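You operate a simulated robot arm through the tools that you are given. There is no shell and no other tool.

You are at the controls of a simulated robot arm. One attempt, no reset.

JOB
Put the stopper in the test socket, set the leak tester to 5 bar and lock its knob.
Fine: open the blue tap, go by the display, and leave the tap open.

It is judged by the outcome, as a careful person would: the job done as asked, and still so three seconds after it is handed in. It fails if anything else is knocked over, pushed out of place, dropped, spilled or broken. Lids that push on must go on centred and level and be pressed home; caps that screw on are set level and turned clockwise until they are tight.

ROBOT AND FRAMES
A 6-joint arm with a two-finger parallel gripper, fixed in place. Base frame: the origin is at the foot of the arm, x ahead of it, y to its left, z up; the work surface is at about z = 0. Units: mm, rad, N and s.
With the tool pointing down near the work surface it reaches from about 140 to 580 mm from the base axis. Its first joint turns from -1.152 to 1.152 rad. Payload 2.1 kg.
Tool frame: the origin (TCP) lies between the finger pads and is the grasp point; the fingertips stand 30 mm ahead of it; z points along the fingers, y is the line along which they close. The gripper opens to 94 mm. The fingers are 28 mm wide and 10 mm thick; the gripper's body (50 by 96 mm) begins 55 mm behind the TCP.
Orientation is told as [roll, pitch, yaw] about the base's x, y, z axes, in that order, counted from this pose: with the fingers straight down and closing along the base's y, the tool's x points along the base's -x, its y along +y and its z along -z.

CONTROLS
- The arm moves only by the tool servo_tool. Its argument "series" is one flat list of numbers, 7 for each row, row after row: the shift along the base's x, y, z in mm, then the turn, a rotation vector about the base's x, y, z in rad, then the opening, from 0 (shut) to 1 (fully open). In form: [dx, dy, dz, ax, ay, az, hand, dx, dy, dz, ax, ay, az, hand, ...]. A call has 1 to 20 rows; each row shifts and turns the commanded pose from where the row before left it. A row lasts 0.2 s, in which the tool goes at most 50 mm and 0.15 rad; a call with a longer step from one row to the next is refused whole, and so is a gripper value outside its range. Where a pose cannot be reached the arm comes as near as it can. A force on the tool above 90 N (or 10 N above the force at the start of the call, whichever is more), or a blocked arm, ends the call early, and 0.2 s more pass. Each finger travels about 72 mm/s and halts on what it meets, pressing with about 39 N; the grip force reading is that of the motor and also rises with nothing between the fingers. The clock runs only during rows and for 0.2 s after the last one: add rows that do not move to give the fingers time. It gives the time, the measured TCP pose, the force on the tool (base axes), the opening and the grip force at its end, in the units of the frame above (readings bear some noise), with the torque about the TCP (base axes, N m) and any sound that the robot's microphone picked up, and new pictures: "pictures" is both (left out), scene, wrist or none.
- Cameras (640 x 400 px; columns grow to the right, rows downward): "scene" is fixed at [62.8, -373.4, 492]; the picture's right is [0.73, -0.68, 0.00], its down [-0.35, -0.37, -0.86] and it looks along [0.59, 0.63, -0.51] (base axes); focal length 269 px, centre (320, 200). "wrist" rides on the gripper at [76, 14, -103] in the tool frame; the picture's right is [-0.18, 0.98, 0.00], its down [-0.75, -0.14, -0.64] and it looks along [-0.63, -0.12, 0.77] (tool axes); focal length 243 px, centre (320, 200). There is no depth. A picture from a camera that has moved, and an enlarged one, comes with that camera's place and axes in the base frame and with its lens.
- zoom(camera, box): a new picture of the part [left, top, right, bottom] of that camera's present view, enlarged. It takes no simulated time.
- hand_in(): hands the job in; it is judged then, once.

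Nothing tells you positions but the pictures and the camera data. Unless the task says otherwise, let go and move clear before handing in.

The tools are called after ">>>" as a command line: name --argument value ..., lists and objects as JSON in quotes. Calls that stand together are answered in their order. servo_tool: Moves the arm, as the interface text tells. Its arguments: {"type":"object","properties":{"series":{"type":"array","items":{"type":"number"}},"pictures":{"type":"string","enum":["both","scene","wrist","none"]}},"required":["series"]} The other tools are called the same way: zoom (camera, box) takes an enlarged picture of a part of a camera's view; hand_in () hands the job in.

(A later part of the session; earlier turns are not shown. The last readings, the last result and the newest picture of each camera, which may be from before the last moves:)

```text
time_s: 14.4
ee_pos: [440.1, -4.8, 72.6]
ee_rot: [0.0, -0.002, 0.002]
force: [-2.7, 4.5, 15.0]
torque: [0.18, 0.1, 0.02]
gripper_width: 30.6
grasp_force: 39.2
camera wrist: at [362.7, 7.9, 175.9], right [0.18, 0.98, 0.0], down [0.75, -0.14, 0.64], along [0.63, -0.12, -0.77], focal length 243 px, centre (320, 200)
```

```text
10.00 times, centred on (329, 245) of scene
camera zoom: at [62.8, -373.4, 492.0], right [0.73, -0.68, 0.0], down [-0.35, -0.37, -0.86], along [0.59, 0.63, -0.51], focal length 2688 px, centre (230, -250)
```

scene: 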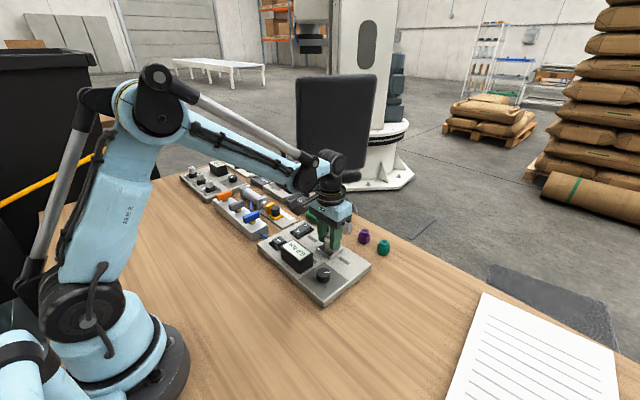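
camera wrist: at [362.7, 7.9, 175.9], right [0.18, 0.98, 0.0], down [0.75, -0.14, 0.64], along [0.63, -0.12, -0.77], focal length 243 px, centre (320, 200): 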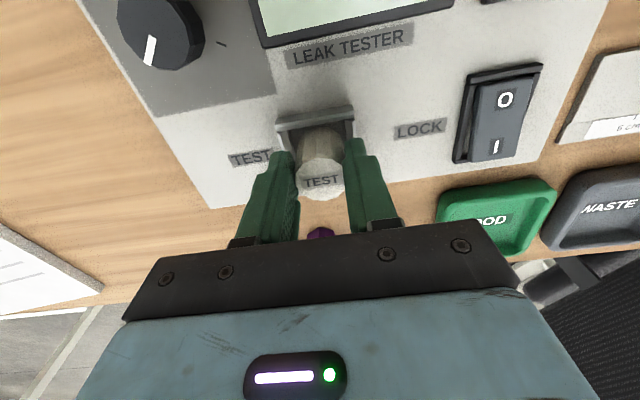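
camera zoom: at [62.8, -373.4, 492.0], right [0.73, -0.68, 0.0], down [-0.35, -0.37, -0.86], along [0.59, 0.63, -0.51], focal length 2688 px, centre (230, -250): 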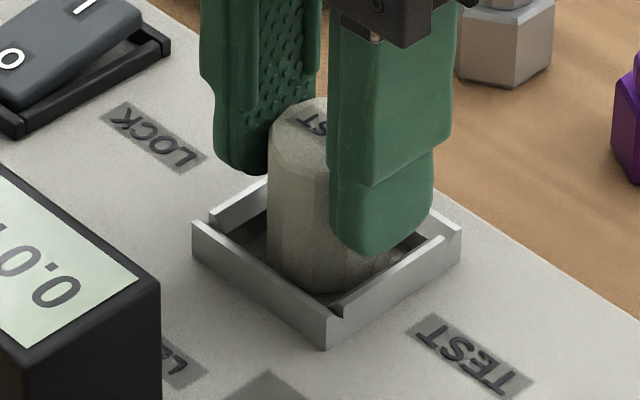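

The stopper is on the socket floor and the fingers only slid down it slightly. I'm releasing, lifting clear and inspecting.

>>> servo_tool --series '[0, 0, 0, 0, 0, 0, 0.45, 0, 0, 0, 0, 0, 0, 0.5, 0, 0, 10, 0, 0, 0, 0.5, 0, 0, 30, 0, 0, 0, 0.5, 0, 0, 35, 0, 0, 0, 0.5, 0, 0, 0, 0, 0, 0, 0.5, 0, 0, 0, 0, 0, 0, 0.5]'

>>> zoom --camera "scene" --box '[305, 225, 353, 265]'

>>> zoom --camera "wrist" --box '[240, 60, 400, 160]'

```text
time_s: 16.0
ee_pos: [441.2, -4.3, 149.0]
ee_rot: [-0.001, -0.003, 0.001]
force: [-0.1, 0.4, -0.2]
torque: [0.0, -0.03, -0.04]
gripper_width: 46.7
grasp_force: 0.1
camera wrist: at [363.9, 7.7, 251.1], right [0.18, 0.98, 0.0], down [0.75, -0.14, 0.64], along [0.63, -0.12, -0.77], focal length 243 px, centre (320, 200)
```

scene: 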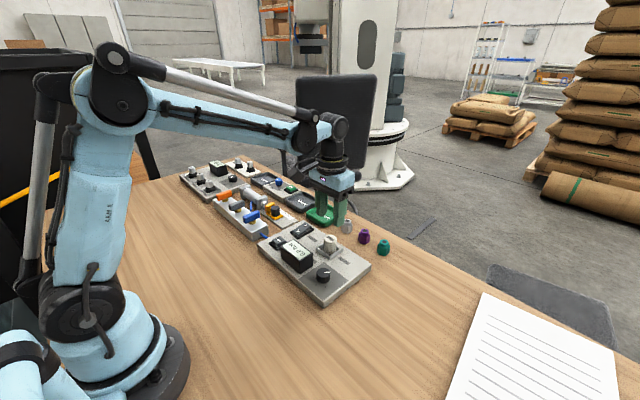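
wrist: 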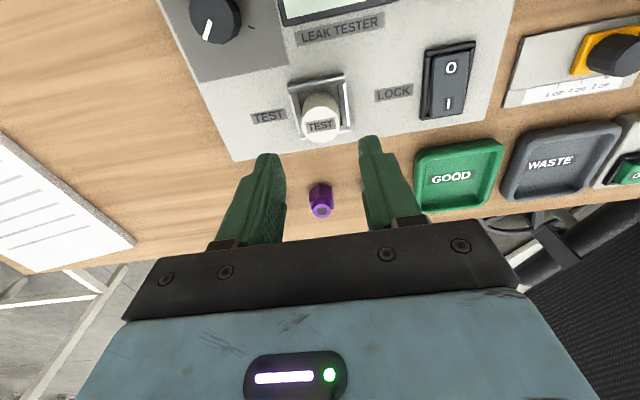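

```text
10.00 times, centred on (329, 245) of scene
camera zoom: at [62.8, -373.4, 492.0], right [0.73, -0.68, 0.0], down [-0.35, -0.37, -0.86], along [0.59, 0.63, -0.51], focal length 2688 px, centre (230, -250)
```

zoom: 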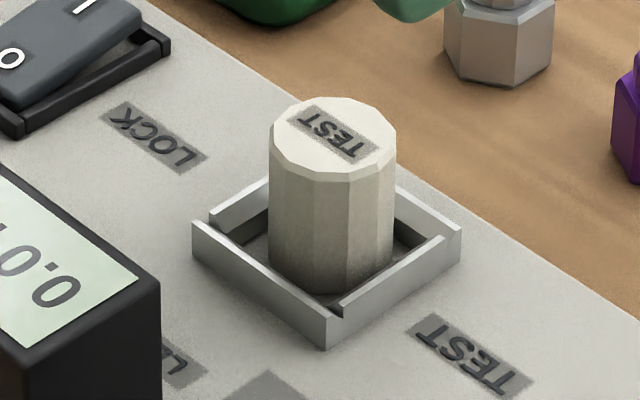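

```text
4.00 times, centred on (320, 110) of wrist
camera zoom: at [363.9, 7.7, 251.1], right [0.18, 0.98, 0.0], down [0.75, -0.14, 0.64], along [0.63, -0.12, -0.77], focal length 970 px, centre (320, 560)
```

zoom: 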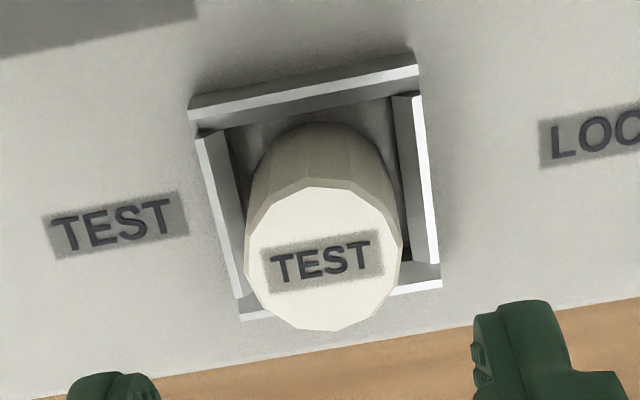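

The stopper stands upright on the socket floor inside the rim. I'm moving over to the blue tap for a look.

>>> servo_tool --series '[-13, 30, 10, 0, 0, 0, 0.5, -13, 40, 10, 0, 0, 0, 0.5, -13, 42, 10, 0, 0, 0, 0.5, -14, 42, 5, 0, 0, 0, 0.5, -14, 42, 0, 0, 0, 0, 0.5, -13, 42, 0, 0, 0, 0, 0.5, 0, 0, 0, 0, 0, 0, 0.5, 0, 0, 0, 0, 0, 0, 0.5]'

>>> zoom --camera "wrist" --box '[220, 40, 460, 190]'

>>> zoom --camera "scene" --box '[200, 170, 296, 240]'

```text
time_s: 17.8
ee_pos: [363.6, 234.3, 183.5]
ee_rot: [0.003, -0.002, 0.001]
force: [-0.6, -0.1, -0.9]
torque: [0.01, -0.01, -0.04]
gripper_width: 46.8
grasp_force: 0.1
camera wrist: at [284.7, 246.8, 287.0], right [0.18, 0.98, 0.0], down [0.75, -0.14, 0.64], along [0.63, -0.12, -0.77], focal length 243 px, centre (320, 200)
```

scene: 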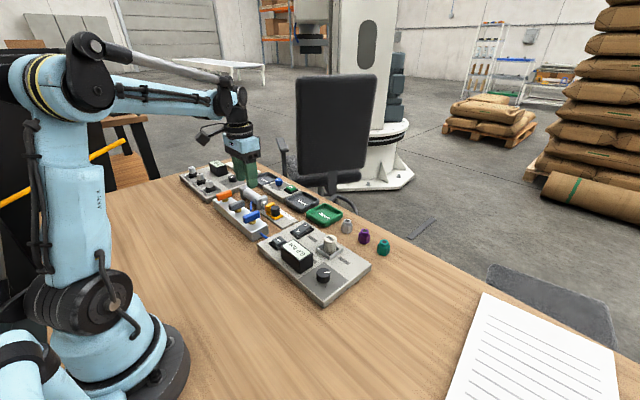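
wrist: 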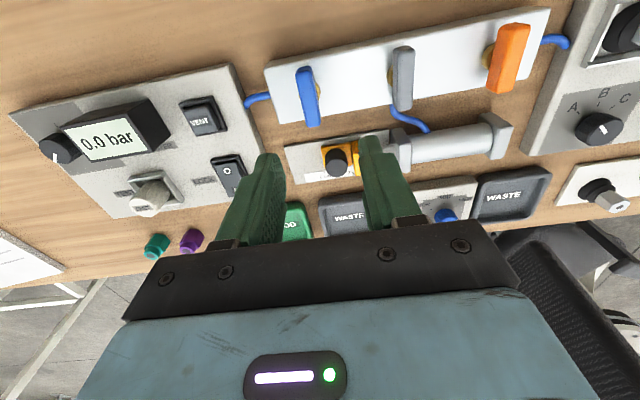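

```text
2.67 times, centred on (340, 115) of wrist
camera zoom: at [284.7, 246.8, 287.0], right [0.18, 0.98, 0.0], down [0.75, -0.14, 0.64], along [0.63, -0.12, -0.77], focal length 647 px, centre (267, 427)
```

zoom: 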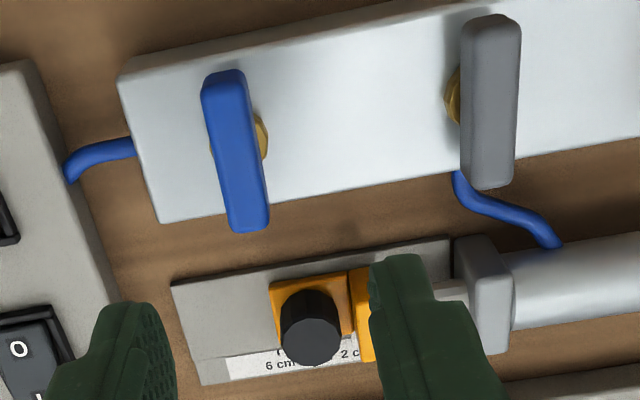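

```text
5.71 times, centred on (248, 205) of scene
camera zoom: at [62.8, -373.4, 492.0], right [0.73, -0.68, 0.0], down [-0.35, -0.37, -0.86], along [0.59, 0.63, -0.51], focal length 1536 px, centre (731, 171)
```

zoom: 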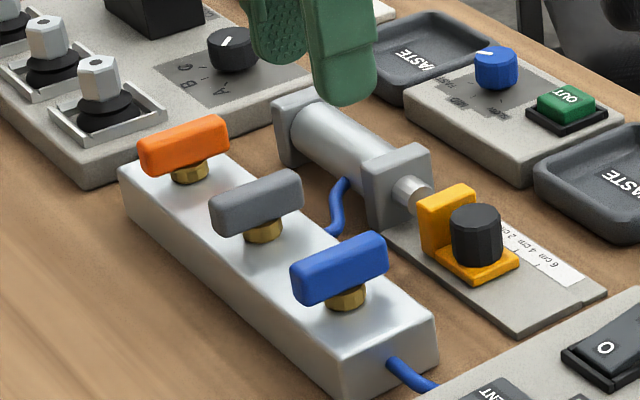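

All three taps have T-handles lying across the strip, which should mean closed. I'm zooming in on the blue handle for its exact position and height.

>>> zoom --camera "wrist" --box '[268, 55, 348, 135]'

>>> zoom --camera "scene" --box '[236, 200, 284, 240]'

```text
5.00 times, centred on (308, 95) of wrist
camera zoom: at [284.7, 246.8, 287.0], right [0.18, 0.98, 0.0], down [0.75, -0.14, 0.64], along [0.63, -0.12, -0.77], focal length 1213 px, centre (380, 725)
```

zoom: 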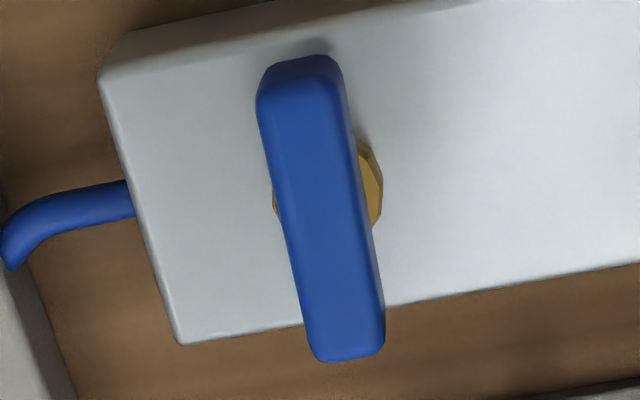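

```text
10.00 times, centred on (260, 220) of scene
camera zoom: at [62.8, -373.4, 492.0], right [0.73, -0.68, 0.0], down [-0.35, -0.37, -0.86], along [0.59, 0.63, -0.51], focal length 2688 px, centre (920, 0)
```

zoom: 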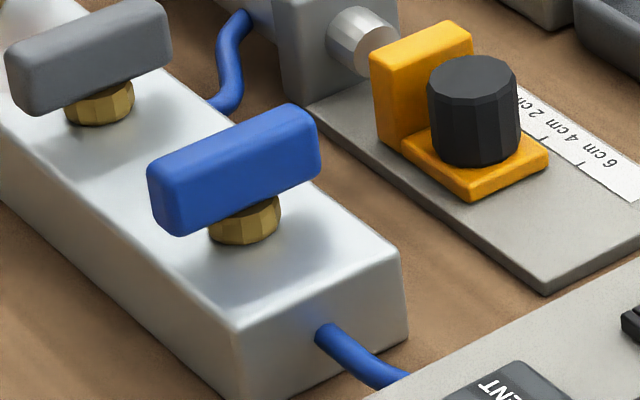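

The blue handle's centre is near (352.5,224), its top is at about z=66, and it is about 45 mm long along x and 13 mm wide. I'm moving above it and down partway to re-measure.

>>> servo_tool --series '[-4, -4, -20, 0, 0, 0, 0.5, -4, -4, -25, 0, 0, 0, 0.5, 0, 0, -25, 0, 0, 0, 0.5, 0, 0, 0, 0, 0, 0, 0.5, 0, 0, 0, 0, 0, 0, 0.5]'

>>> zoom --camera "wrist" --box '[240, 90, 400, 190]'

>>> zoom --camera "scene" --box '[220, 180, 284, 232]'

```text
time_s: 19.0
ee_pos: [351.6, 225.5, 113.7]
ee_rot: [0.001, -0.002, 0.001]
force: [0.4, -0.1, 0.5]
torque: [-0.02, -0.03, -0.01]
gripper_width: 47.0
grasp_force: 0.0
camera wrist: at [275.1, 239.1, 215.2], right [0.18, 0.98, 0.0], down [0.75, -0.14, 0.64], along [0.63, -0.12, -0.77], focal length 243 px, centre (320, 200)
```

scene: 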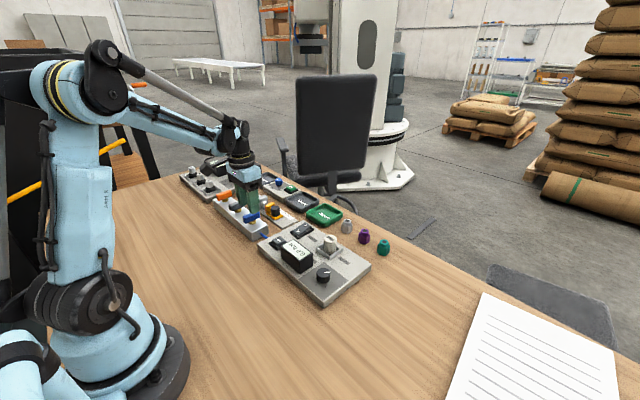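
wrist: 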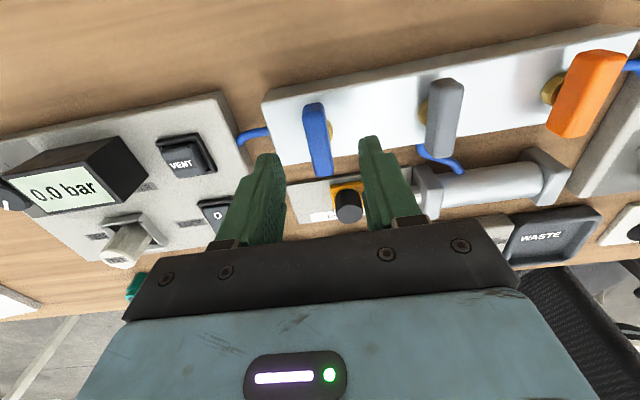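

```text
4.00 times, centred on (320, 140) of wrist
camera zoom: at [275.1, 239.1, 215.2], right [0.18, 0.98, 0.0], down [0.75, -0.14, 0.64], along [0.63, -0.12, -0.77], focal length 970 px, centre (320, 440)
```

zoom: 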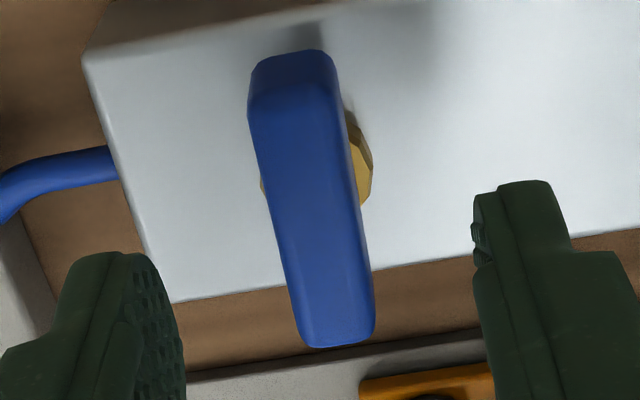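

```text
7.69 times, centred on (252, 206) of scene
camera zoom: at [62.8, -373.4, 492.0], right [0.73, -0.68, 0.0], down [-0.35, -0.37, -0.86], along [0.59, 0.63, -0.51], focal length 2067 px, centre (843, 154)
```

zoom: 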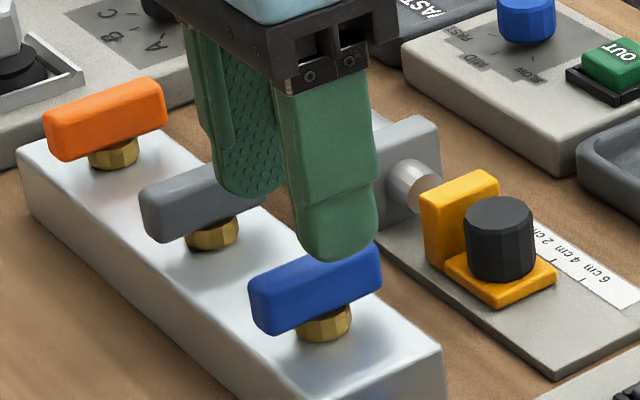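

The handle is well aligned under the tool. I'm descending so the fingers straddle it, then closing.

>>> servo_tool --series '[0, -0.5, -10, 0, 0, 0, 0.5, 0, 0, -10, 0, 0, 0, 0.5, 0, 0, -6, 0, 0, 0, 0.5, 0, 0, -5, 0, 0, 0, 0.5, 0, 0, 0, 0, 0, 0, 0.5]'

>>> zoom --camera "scene" --box '[220, 180, 284, 232]'

>>> zoom --camera "wrist" --box '[240, 90, 400, 190]'

```text
time_s: 20.2
ee_pos: [353.1, 224.2, 82.1]
ee_rot: [0.002, -0.002, 0.002]
force: [1.0, -0.2, 0.7]
torque: [0.01, 0.0, -0.02]
gripper_width: 47.1
grasp_force: 0.0
camera wrist: at [275.3, 237.5, 184.5], right [0.18, 0.98, 0.0], down [0.75, -0.14, 0.64], along [0.63, -0.12, -0.77], focal length 243 px, centre (320, 200)
```

scene: 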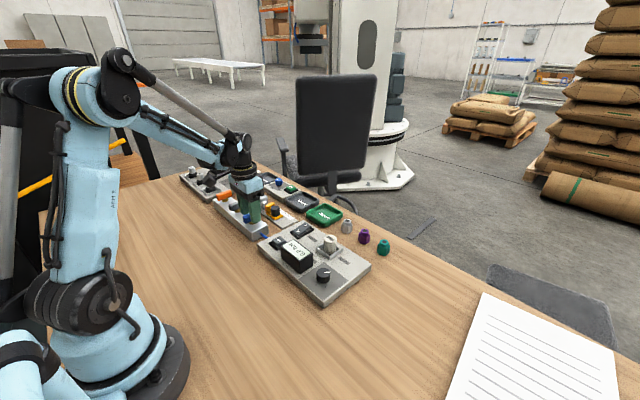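
wrist: 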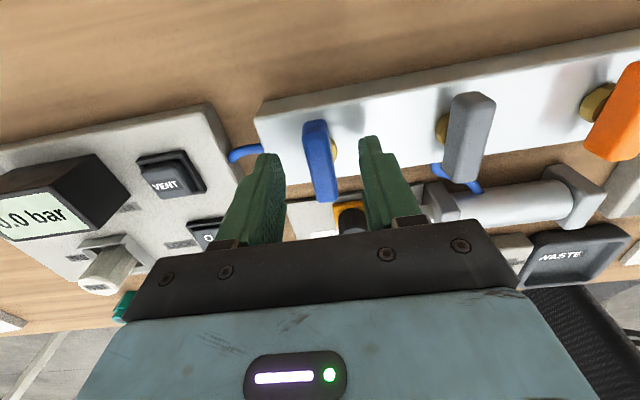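

```text
7.69 times, centred on (252, 206) of scene
camera zoom: at [62.8, -373.4, 492.0], right [0.73, -0.68, 0.0], down [-0.35, -0.37, -0.86], along [0.59, 0.63, -0.51], focal length 2067 px, centre (843, 154)
```

zoom: 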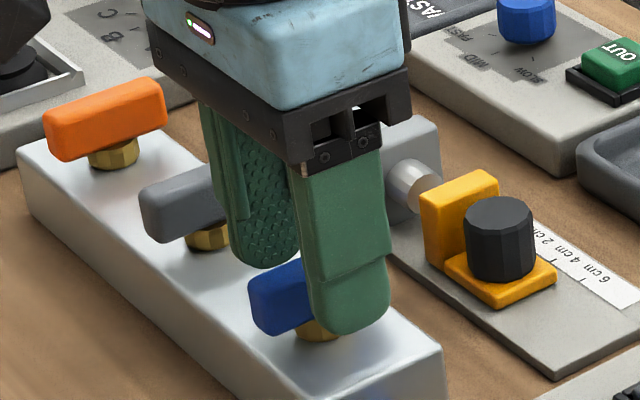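

```text
4.00 times, centred on (320, 140) of wrist
camera zoom: at [275.3, 237.5, 184.5], right [0.18, 0.98, 0.0], down [0.75, -0.14, 0.64], along [0.63, -0.12, -0.77], focal length 970 px, centre (320, 440)
```

zoom: 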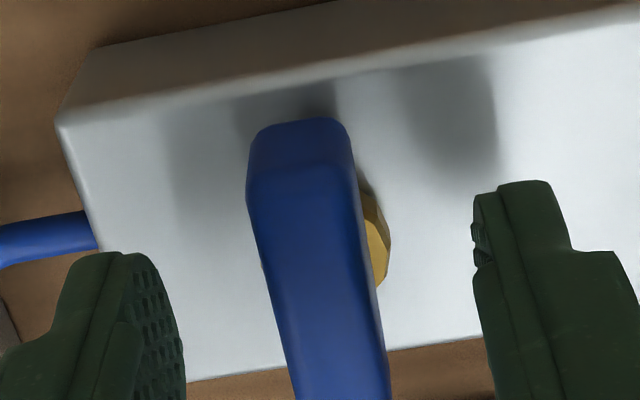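

The fingers straddle the blue handle evenly. I'm closing on it.

>>> servo_tool --series '[0, 0, 0, 0, 0, 0, 0.3, 0, 0, 0, 0, 0, 0, 0.1, 0, 0, 0, 0, 0, 0, 0, 0, 0, 0, 0, 0, 0, 0]' --pictures "wrist"

```text
time_s: 21.2
ee_pos: [352.9, 225.8, 81.6]
ee_rot: [0.003, -0.003, 0.001]
force: [1.4, 8.5, -2.7]
torque: [0.04, -0.02, -0.05]
gripper_width: 14.5
grasp_force: 45.1
camera wrist: at [275.2, 237.8, 184.5], right [0.18, 0.98, 0.0], down [0.75, -0.14, 0.64], along [0.63, -0.11, -0.77], focal length 243 px, centre (320, 200)
```

wrist: 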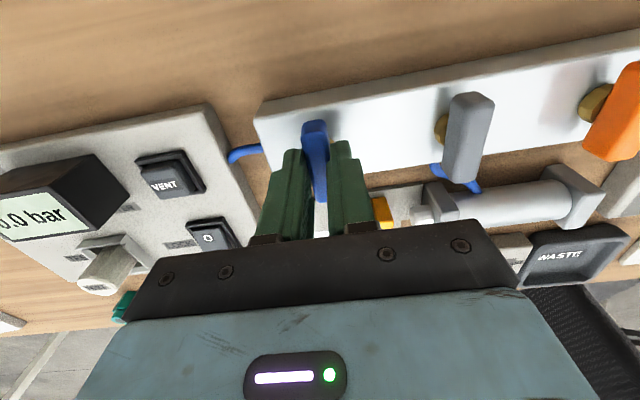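

The grip is on with 14.5 mm between the pads. I'll ease off the small side load and try a small counter-clockwise turn to feel the resistance.

>>> servo_tool --series '[0, 0.7, 0, 0, 0, 0, 0, 0, 0, 0, 0, 0, 0.08, 0, 0, 0, 0, 0, 0, 0.08, 0, 0, 0, 0, 0, 0, 0, 0]' --pictures "wrist"

```text
time_s: 22.2
ee_pos: [353.1, 225.7, 81.9]
ee_rot: [0.001, -0.001, 0.159]
force: [3.9, 3.8, 0.6]
torque: [-0.19, 0.08, -1.68]
gripper_width: 18.2
grasp_force: 44.8
camera wrist: at [274.3, 225.8, 184.6], right [0.03, 1.0, 0.0], down [0.77, -0.02, 0.64], along [0.64, -0.02, -0.77], focal length 243 px, centre (320, 200)
```

wrist: 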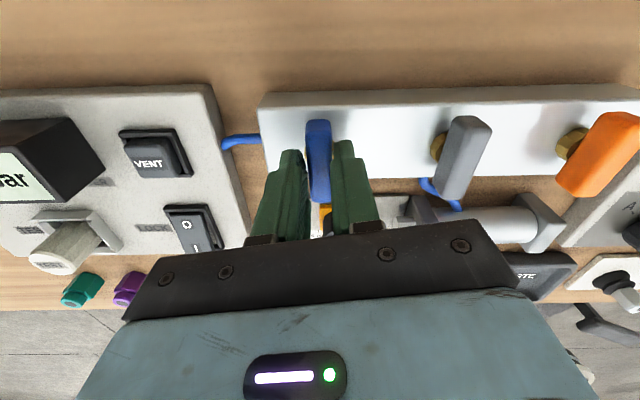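

The handle did not follow: the fingers were pried open to 18.2 mm and the torque built up, so it seems to be against its stop that way. I'll go back and try clockwise.

>>> servo_tool --series '[0, 0, 0, 0, 0, -0.08, 0, 0, 0, 0, 0, 0, -0.08, 0, 0, 0, 0, 0, 0, 0, 0, 0, 0, 0, 0, 0, -0.08, 0, 0, 0, 0, 0, 0, -0.08, 0, 0, 0, 0, 0, 0, 0, 0]' --pictures "both"

```text
time_s: 23.6
ee_pos: [352.4, 225.2, 82.3]
ee_rot: [0.001, 0.0, -0.159]
force: [-8.7, 0.0, 7.9]
torque: [-0.27, -0.55, 0.02]
gripper_width: 14.7
grasp_force: 45.1
camera wrist: at [278.2, 250.4, 184.6], right [0.34, 0.94, 0.0], down [0.72, -0.26, 0.64], along [0.6, -0.22, -0.77], focal length 243 px, centre (320, 200)
```

scene: 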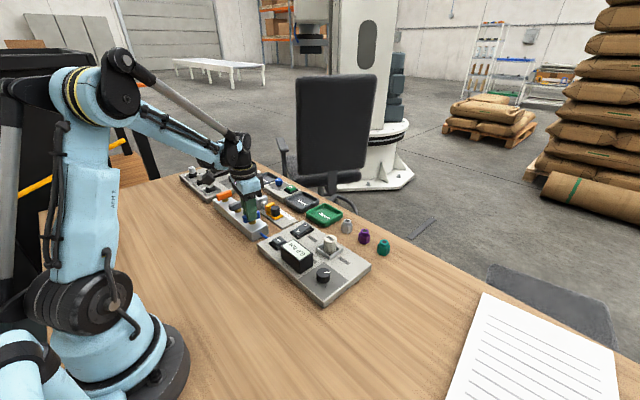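
wrist: 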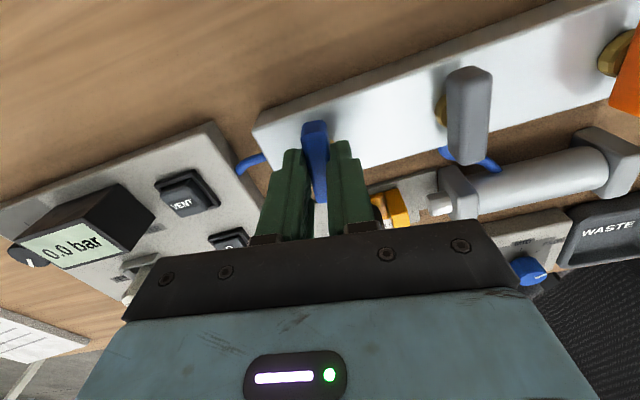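

Clockwise works: the width stays at 14.7 mm and the torque is near zero, so the handle turns with the gripper. I'm continuing clockwise in stages and watching the forces.

>>> servo_tool --series '[0, 0, 0, 0, 0, -0.12, 0, 0, 0, 0, 0, 0, -0.12, 0, 0, 0, 0, 0, 0, -0.12, 0, 0, 0, 0, 0, 0, -0.12, 0, 0, 0, 0, 0, 0, 0, 0]' --pictures "wrist"

```text
time_s: 24.8
ee_pos: [352.6, 227.3, 82.3]
ee_rot: [0.006, 0.001, -0.641]
force: [10.0, 20.4, 13.6]
torque: [0.75, 0.58, 0.07]
gripper_width: 14.8
grasp_force: 45.3
camera wrist: at [298.5, 281.9, 184.7], right [0.73, 0.68, 0.01], down [0.52, -0.57, 0.64], along [0.44, -0.47, -0.77], focal length 243 px, centre (320, 200)
```

wrist: 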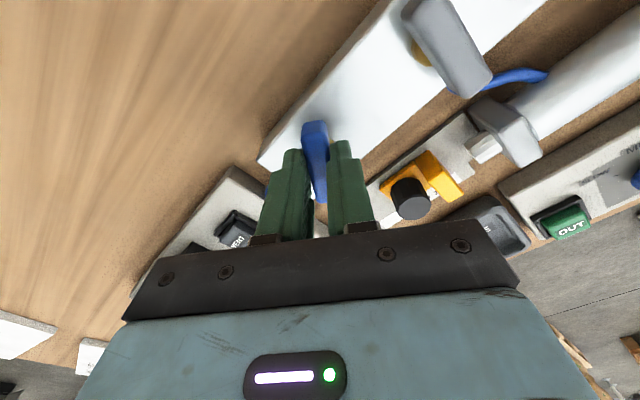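

The tap is turning well, but a side load of about 23 N along (0.45,0.89) shows the stem lies slightly that way. I'll shift the tool to relieve it.

>>> servo_tool --series '[0.4, 0.6, 0, 0, 0, 0, 0, 0.4, 0.6, 0, 0, 0, 0, 0, 0, 0, 0, 0, 0, 0, 0]' --pictures "none"

```text
time_s: 25.6
ee_pos: [353.6, 226.4, 81.8]
ee_rot: [0.002, -0.002, -0.638]
force: [6.0, 12.3, 11.3]
torque: [0.95, 0.68, 0.04]
gripper_width: 14.8
grasp_force: 45.3
```

That reduced the load. I'm shifting a bit more and continuing the turn.

>>> servo_tool --series '[0.5, 0.8, 0, 0, 0, 0, 0, 0.5, 0.7, 0, 0, 0, 0, 0, 0.2, 0, 0, 0, 0, -0.12, 0, 0.2, 0, 0, 0, 0, -0.12, 0, 0.2, 0, 0, 0, 0, -0.12, 0, 0.2, 0, 0, 0, 0, -0.12, 0, 0, 0, 0, 0, 0, 0, 0]' --pictures "wrist"

```text
time_s: 27.2
ee_pos: [354.3, 227.0, 81.0]
ee_rot: [-0.003, -0.003, -1.119]
force: [-20.9, -8.1, -26.1]
torque: [-0.31, 0.09, -0.09]
gripper_width: 14.8
grasp_force: 44.7
camera wrist: at [332.7, 301.6, 184.4], right [0.97, 0.26, 0.0], down [0.2, -0.74, 0.64], along [0.17, -0.62, -0.77], focal length 243 px, centre (320, 200)
```

wrist: 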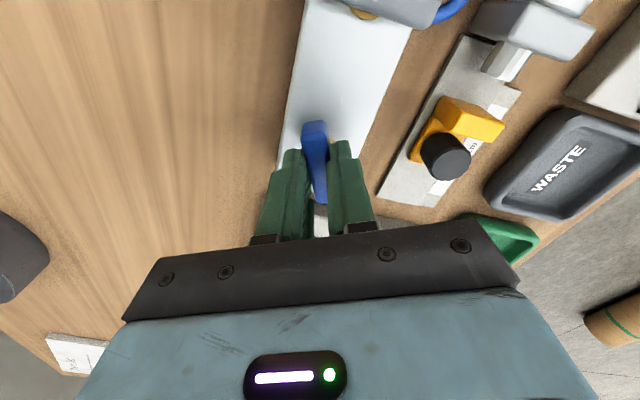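

The load has reversed, so I overshot slightly. I'm easing back toward the stem.

>>> servo_tool --series '[-1, -0.4, -0.7, 0, 0, 0, 0, -1, -0.4, -0.7, 0, 0, 0, 0, 0, 0, 0, 0, 0, 0, 0]' --pictures "none"

```text
time_s: 28.0
ee_pos: [353.2, 227.9, 81.7]
ee_rot: [0.001, -0.003, -1.119]
force: [-3.4, -6.1, 28.1]
torque: [0.07, 0.46, -0.03]
gripper_width: 14.9
grasp_force: 45.6
```

The lateral load is small now. I'll ease z back up and finish the quarter turn.

>>> servo_tool --series '[0, 0, 0.7, 0, 0, 0, 0, 0, 0, 0, 0, 0, -0.11, 0, 0, 0, 0, 0, 0, -0.11, 0, 0, 0, 0, 0, 0, -0.11, 0, 0, 0, 0, 0, 0, 0, 0]' --pictures "both"

>>> zoom --camera "scene" --box '[262, 220, 342, 280]'

```text
time_s: 29.2
ee_pos: [354.3, 228.5, 82.1]
ee_rot: [0.004, 0.001, -1.45]
force: [14.3, 5.9, 20.1]
torque: [-1.08, -0.31, 0.01]
gripper_width: 15.0
grasp_force: 45.4
camera wrist: at [357.7, 303.9, 184.6], right [1.0, -0.06, 0.01], down [-0.05, -0.77, 0.64], along [-0.04, -0.64, -0.77], focal length 243 px, centre (320, 200)
```

scene: 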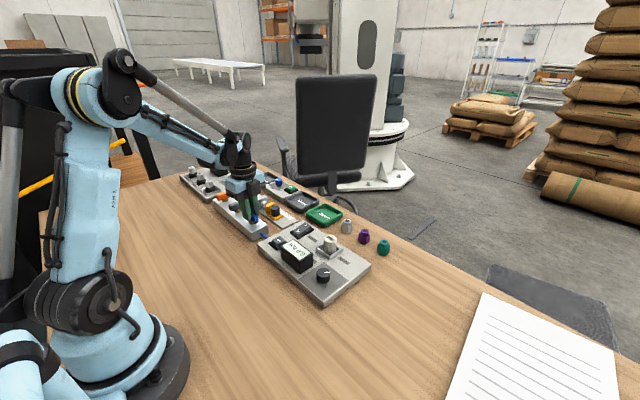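
wrist: 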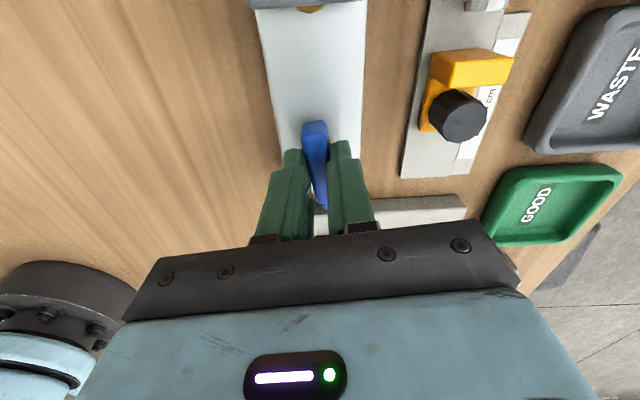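

```text
6.67 times, centred on (302, 250) of scene
camera zoom: at [62.8, -373.4, 492.0], right [0.73, -0.68, 0.0], down [-0.35, -0.37, -0.86], along [0.59, 0.63, -0.51], focal length 1792 px, centre (440, -133)
```

zoom: 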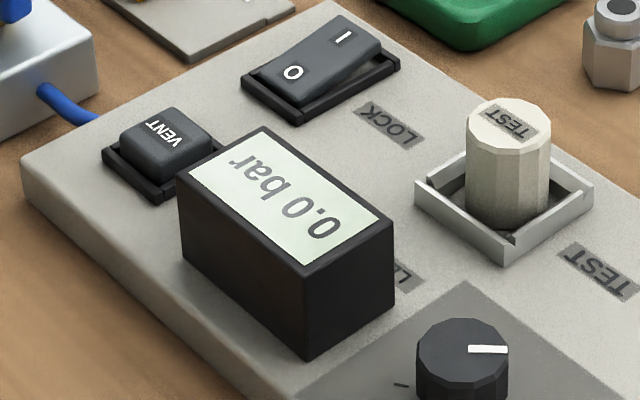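

The tap is at about 83° and the display still reads 0.0, with the knob at its minimum. I'll relieve the side load and turn the last bit to the stop.

>>> servo_tool --series '[1.2, 0.3, 0.4, 0, 0, 0, 0, 0.6, 0, 0, 0, 0, -0.06, 0, 0, 0, 0, 0, 0, -0.06, 0, 0, 0, 0, 0, 0, 0, 0]' --pictures "none"

>>> servo_tool --series '[0, 0, 0, 0, 0, -0.05, 0, 0, 0, 0, 0, 0, 0, 0]' --pictures "wrist"

```text
time_s: 30.2
ee_pos: [355.0, 227.8, 81.5]
ee_rot: [0.001, -0.002, -1.571]
force: [9.3, -5.4, -9.2]
torque: [1.28, -0.13, 0.02]
gripper_width: 14.9
grasp_force: 44.7
```

```text
time_s: 30.8
ee_pos: [355.4, 228.6, 81.0]
ee_rot: [0.002, -0.003, -1.616]
force: [10.2, 1.4, -21.7]
torque: [-0.61, 0.17, 1.41]
gripper_width: 15.2
grasp_force: 44.5
camera wrist: at [371.2, 302.5, 184.4], right [0.97, -0.23, 0.0], down [-0.18, -0.74, 0.64], along [-0.15, -0.63, -0.77], focal length 243 px, centre (320, 200)
```

wrist: 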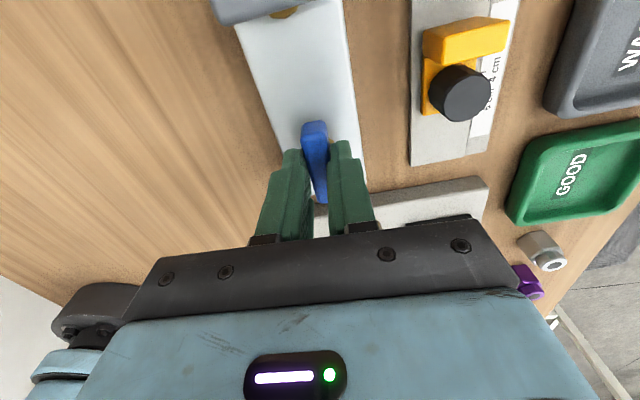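

I felt the end stop at about 90° (torque rose to 1.41 N·m), so the tap is fully open. I'm relaxing the twist, opening the fingers just enough and lifting straight up.

>>> servo_tool --series '[0, 0, 0, 0, 0, 0.045, 0, 0, 0, 0, 0, 0, 0, 0.3, 0, 0, 0, 0, 0, 0, 0.3, 0, 0, 15, 0, 0, 0, 0.3, 0, 0, 30, 0, 0, 0, 0.3, 0, 0, 40, 0, 0, 0, 0.3, 0, 0, 20, 0, 0, 0, 0.3, 0, 0, 0, 0, 0, 0, 0.3]' --pictures "both"

>>> zoom --camera "scene" --box '[200, 170, 360, 280]'

```text
time_s: 32.6
ee_pos: [354.1, 230.3, 187.3]
ee_rot: [0.002, -0.002, -1.574]
force: [0.5, -0.9, 0.2]
torque: [0.01, 0.04, 0.0]
gripper_width: 28.3
grasp_force: 0.0
camera wrist: at [367.0, 305.0, 290.4], right [0.98, -0.19, 0.0], down [-0.14, -0.75, 0.64], along [-0.12, -0.63, -0.77], focal length 243 px, centre (320, 200)
```

scene: 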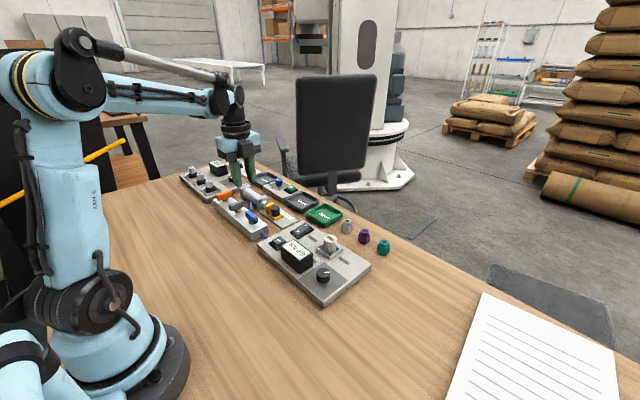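
wrist: 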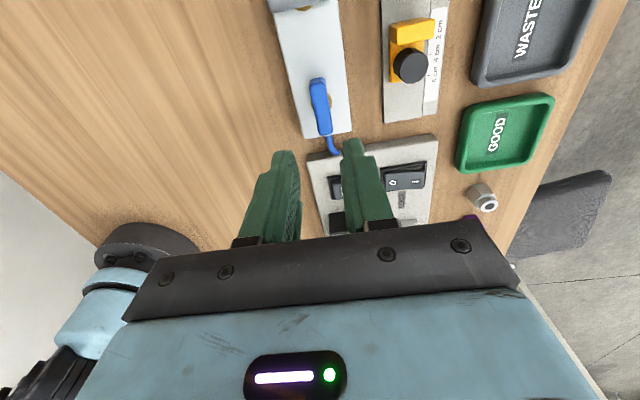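

```text
3.64 times, centred on (280, 225) of scene
camera zoom: at [62.8, -373.4, 492.0], right [0.73, -0.68, 0.0], down [-0.35, -0.37, -0.86], along [0.59, 0.63, -0.51], focal length 977 px, centre (466, 109)
```

zoom: 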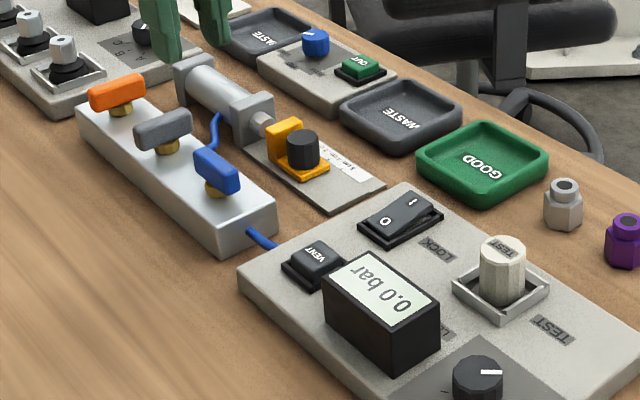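

The blue tap is open, with its handle along the strip, and the display still shows 0.0 bar. Next I'm moving to the pressure knob near (366,-60), turning the wrist back on the way.

>>> servo_tool --series '[1, -20, 0, 0, 0, 0.14, 0.5, 1, -27, 0, 0, 0, 0.143, 0.55, 1, -27, 0, 0, 0, 0.143, 0.55, 1, -27, 0, 0, 0, 0.143, 0.55, 1, -27, 0, 0, 0, 0.143, 0.55, 1, -27, 0, 0, 0, 0.143, 0.55, 1, -27, 0, 0, 0, 0.143, 0.55, 1, -27, 0, 0, 0, 0.143, 0.55, 1, -27, 0, 0, 0, 0.143, 0.55, 1, -27, -10, 0, 0, 0.143, 0.55, 1, -27, -10, 0, 0, 0.143, 0.55, 0, 0, 0, 0, 0, 0, 0.55, 0, 0, 0, 0, 0, 0, 0.55]' --pictures "both"

>>> zoom --camera "wrist" --box '[240, 60, 400, 160]'

>>> zoom --camera "scene" --box '[265, 220, 361, 300]'

```text
time_s: 35.4
ee_pos: [367.4, -63.6, 167.6]
ee_rot: [0.001, -0.003, -0.003]
force: [-0.2, -0.5, -0.3]
torque: [-0.02, -0.02, 0.01]
gripper_width: 51.5
grasp_force: 0.0
camera wrist: at [289.5, -49.9, 270.3], right [0.19, 0.98, 0.0], down [0.75, -0.14, 0.64], along [0.63, -0.12, -0.77], focal length 243 px, centre (320, 200)
```

scene: 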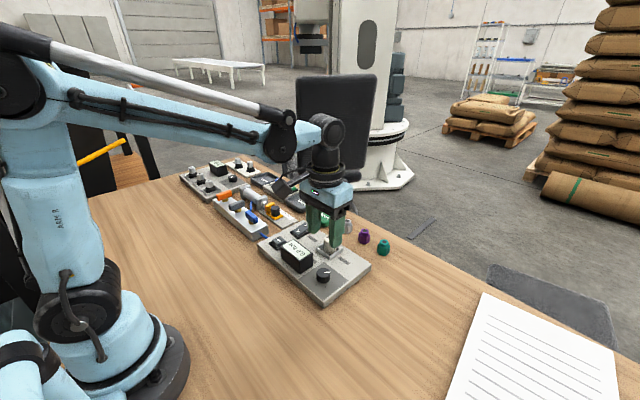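
wrist: 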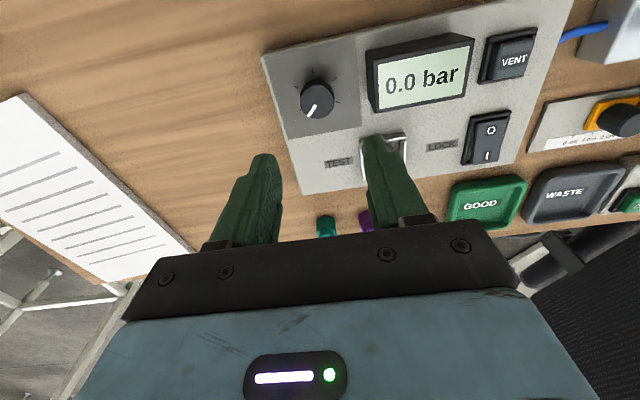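

```text
4.00 times, centred on (320, 110) of wrist
camera zoom: at [289.5, -49.9, 270.3], right [0.19, 0.98, 0.0], down [0.75, -0.14, 0.64], along [0.63, -0.12, -0.77], focal length 970 px, centre (320, 560)
```

zoom: 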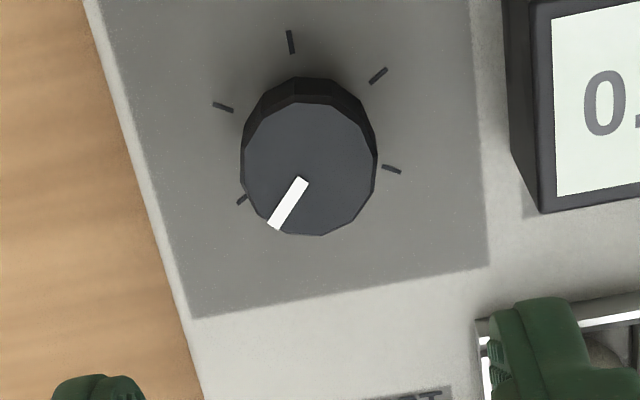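

```text
5.00 times, centred on (313, 260) of scene
camera zoom: at [62.8, -373.4, 492.0], right [0.73, -0.68, 0.0], down [-0.35, -0.37, -0.86], along [0.59, 0.63, -0.51], focal length 1344 px, centre (355, -100)
```

zoom: 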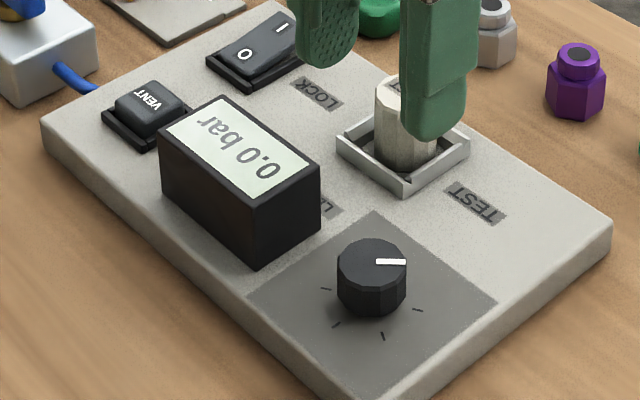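

The knob's centre is near (359,-65) with its top at about z=52 and the pointer at minimum (lower left as the operator sees it). It must turn clockwise, so I'm winding the wrist counter-clockwise first while I centre above it.

>>> servo_tool --series '[-1, -0.2, -4, 0, 0, 0.14, 0.55, -1, -0.2, -4, 0, 0, 0.14, 0.55, -1, -0.2, -4, 0, 0, 0.14, 0.55, -1, -0.2, -4, 0, 0, 0.14, 0.55, -1, -0.2, -4, 0, 0, 0.14, 0.55, -1, -0.2, -4, 0, 0, 0.14, 0.55, -0.5, -0.2, -4, 0, 0, 0.14, 0.55, 0, 0, -4, 0, 0, 0.14, 0.55, 0, 0, -4, 0, 0, 0.14, 0.55, 0, 0, -4, 0, 0, 0.14, 0.55, 0, 0, 0, 0, 0, 0, 0.55, 0, 0, 0, 0, 0, 0, 0.55]' --pictures "both"

>>> zoom --camera "wrist" --box '[240, 80, 400, 180]'

>>> zoom --camera "scene" --box '[265, 220, 361, 300]'

```text
time_s: 38.0
ee_pos: [358.9, -62.5, 126.1]
ee_rot: [0.002, -0.002, 1.396]
force: [0.5, -0.1, -0.3]
torque: [0.04, 0.0, 0.02]
gripper_width: 51.7
grasp_force: 0.1
camera wrist: at [331.0, -137.7, 229.3], right [-0.94, 0.35, 0.0], down [0.27, 0.72, 0.64], along [0.22, 0.6, -0.77], focal length 243 px, centre (320, 200)
```

scene: 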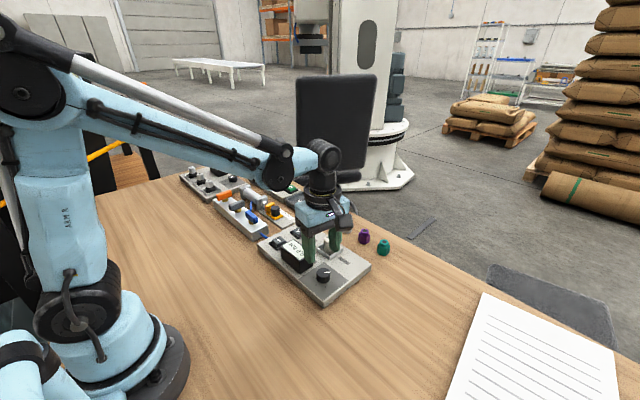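
wrist: 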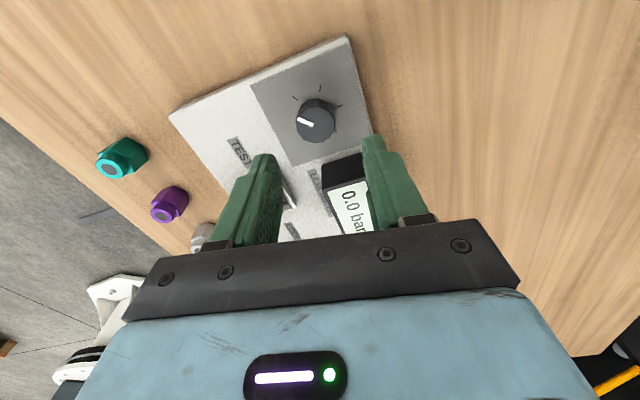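

```text
4.00 times, centred on (320, 130) of wrist
camera zoom: at [331.0, -137.7, 229.3], right [-0.94, 0.35, 0.0], down [0.27, 0.72, 0.64], along [0.22, 0.6, -0.77], focal length 970 px, centre (320, 480)
```

zoom: 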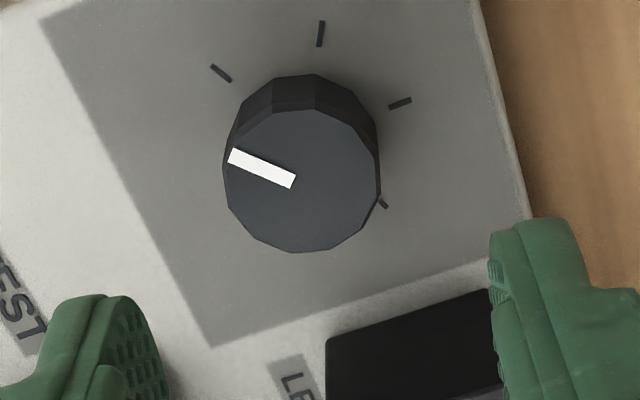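

```text
5.00 times, centred on (313, 260) of scene
camera zoom: at [62.8, -373.4, 492.0], right [0.73, -0.68, 0.0], down [-0.35, -0.37, -0.86], along [0.59, 0.63, -0.51], focal length 1344 px, centre (355, -100)
```

zoom: 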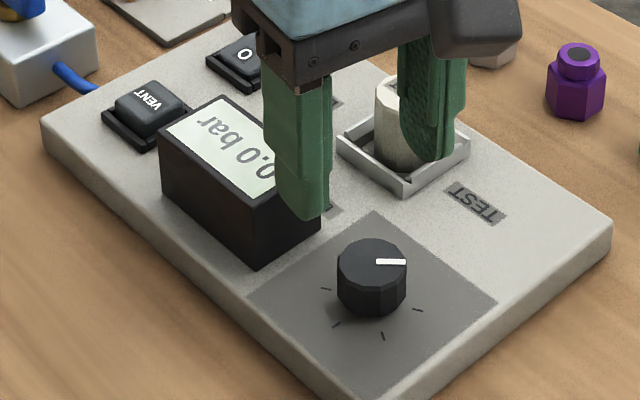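

The knob is offset about (2,-4.5) mm from the tool axis. I'm correcting, lowering partway and re-checking.

>>> servo_tool --series '[1, -2, -10, 0, 0, 0, 0.55, 1, -2.3, -12, 0, 0, 0, 0.55, 0, 0, -8, 0, 0, 0, 0.55, 0, 0, 0, 0, 0, 0, 0.55, 0, 0, 0, 0, 0, 0, 0.55]' --pictures "both"

>>> zoom --camera "wrist" --box '[240, 100, 400, 200]'

>>> zoom --camera "scene" --box '[285, 240, 357, 300]'

```text
time_s: 39.2
ee_pos: [362.6, -69.1, 96.4]
ee_rot: [0.002, -0.004, 1.394]
force: [0.9, -0.5, -1.0]
torque: [0.01, -0.03, 0.02]
gripper_width: 51.8
grasp_force: 0.0
camera wrist: at [333.7, -142.2, 199.1], right [-0.94, 0.35, 0.0], down [0.27, 0.72, 0.64], along [0.23, 0.6, -0.77], focal length 243 px, centre (320, 200)
```

scene: 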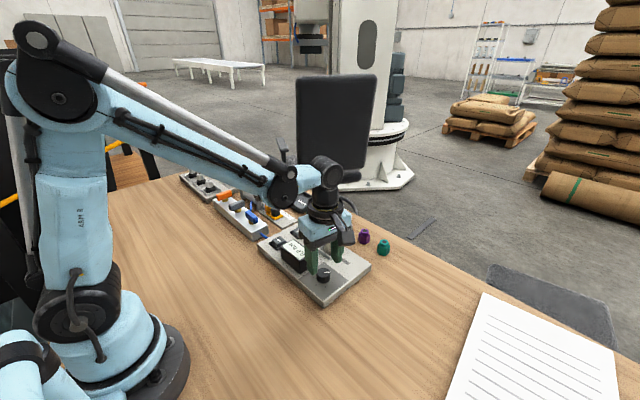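
wrist: 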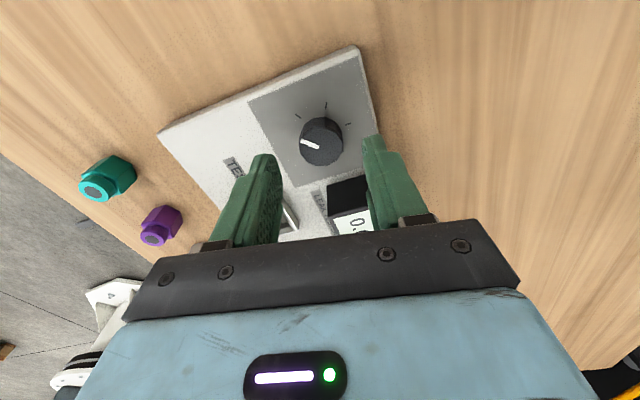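

```text
4.00 times, centred on (320, 150) of wrist
camera zoom: at [333.7, -142.2, 199.1], right [-0.94, 0.35, 0.0], down [0.27, 0.72, 0.64], along [0.23, 0.6, -0.77], focal length 970 px, centre (320, 400)
```

zoom: 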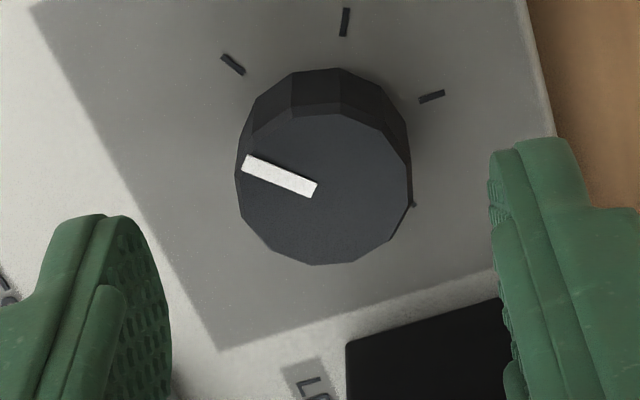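

```text
6.67 times, centred on (321, 270) of scene
camera zoom: at [62.8, -373.4, 492.0], right [0.73, -0.68, 0.0], down [-0.35, -0.37, -0.86], along [0.59, 0.63, -0.51], focal length 1792 px, centre (313, -267)
```

zoom: 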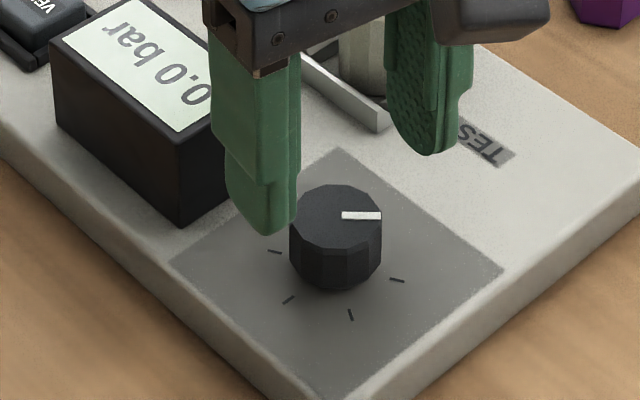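

Reconciling the two views, I take the table at z≈0, the panel top at z≈22, the knob top at z≈42 and the knob centre at about (361.7,-65.6). I'm shifting (+0.5,+3.4), lowering a bit and re-checking.

>>> servo_tool --series '[0.5, 3.4, -10, 0, 0, 0, 0.55, 0, 0, -9, 0, 0, 0, 0.55, 0, 0, 0, 0, 0, 0, 0.55, 0, 0, 0, 0, 0, 0, 0.55]' --pictures "both"

>>> zoom --camera "wrist" --box '[240, 100, 400, 200]'

>>> zoom --camera "scene" --box '[285, 240, 357, 300]'

```text
time_s: 40.2
ee_pos: [361.5, -63.6, 77.7]
ee_rot: [0.001, -0.001, 1.396]
force: [0.7, -0.9, -0.4]
torque: [0.0, 0.01, -0.04]
gripper_width: 51.6
grasp_force: 0.0
camera wrist: at [333.8, -138.3, 180.3], right [-0.94, 0.35, 0.0], down [0.27, 0.72, 0.64], along [0.23, 0.6, -0.77], focal length 243 px, centre (320, 200)
```

scene: 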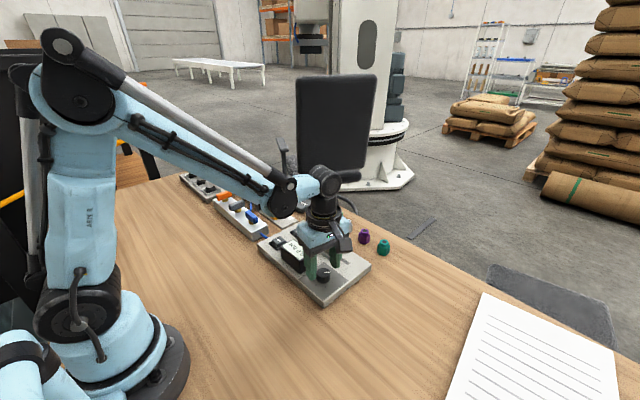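
wrist: 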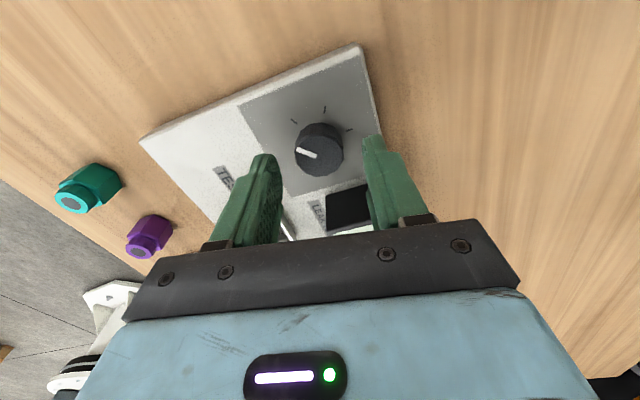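

```text
4.00 times, centred on (320, 150) of wrist
camera zoom: at [333.8, -138.3, 180.3], right [-0.94, 0.35, 0.0], down [0.27, 0.72, 0.64], along [0.23, 0.6, -0.77], focal length 970 px, centre (320, 400)
```

zoom: 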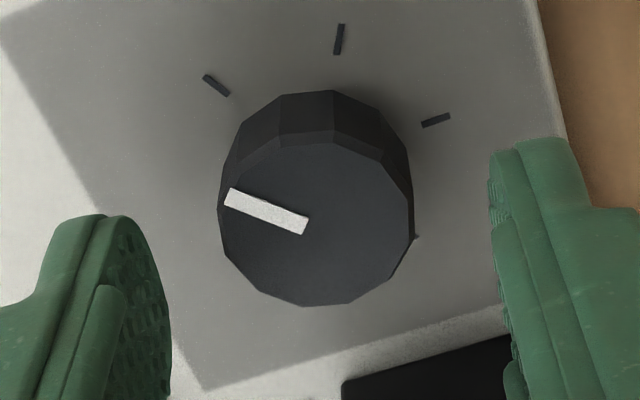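

```text
6.67 times, centred on (321, 270) of scene
camera zoom: at [62.8, -373.4, 492.0], right [0.73, -0.68, 0.0], down [-0.35, -0.37, -0.86], along [0.59, 0.63, -0.51], focal length 1792 px, centre (313, -267)
```

zoom: 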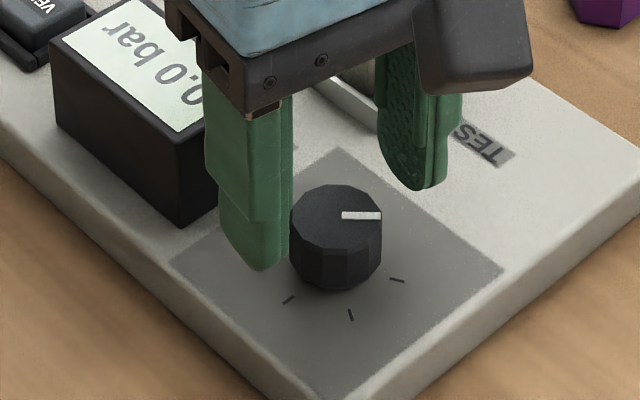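

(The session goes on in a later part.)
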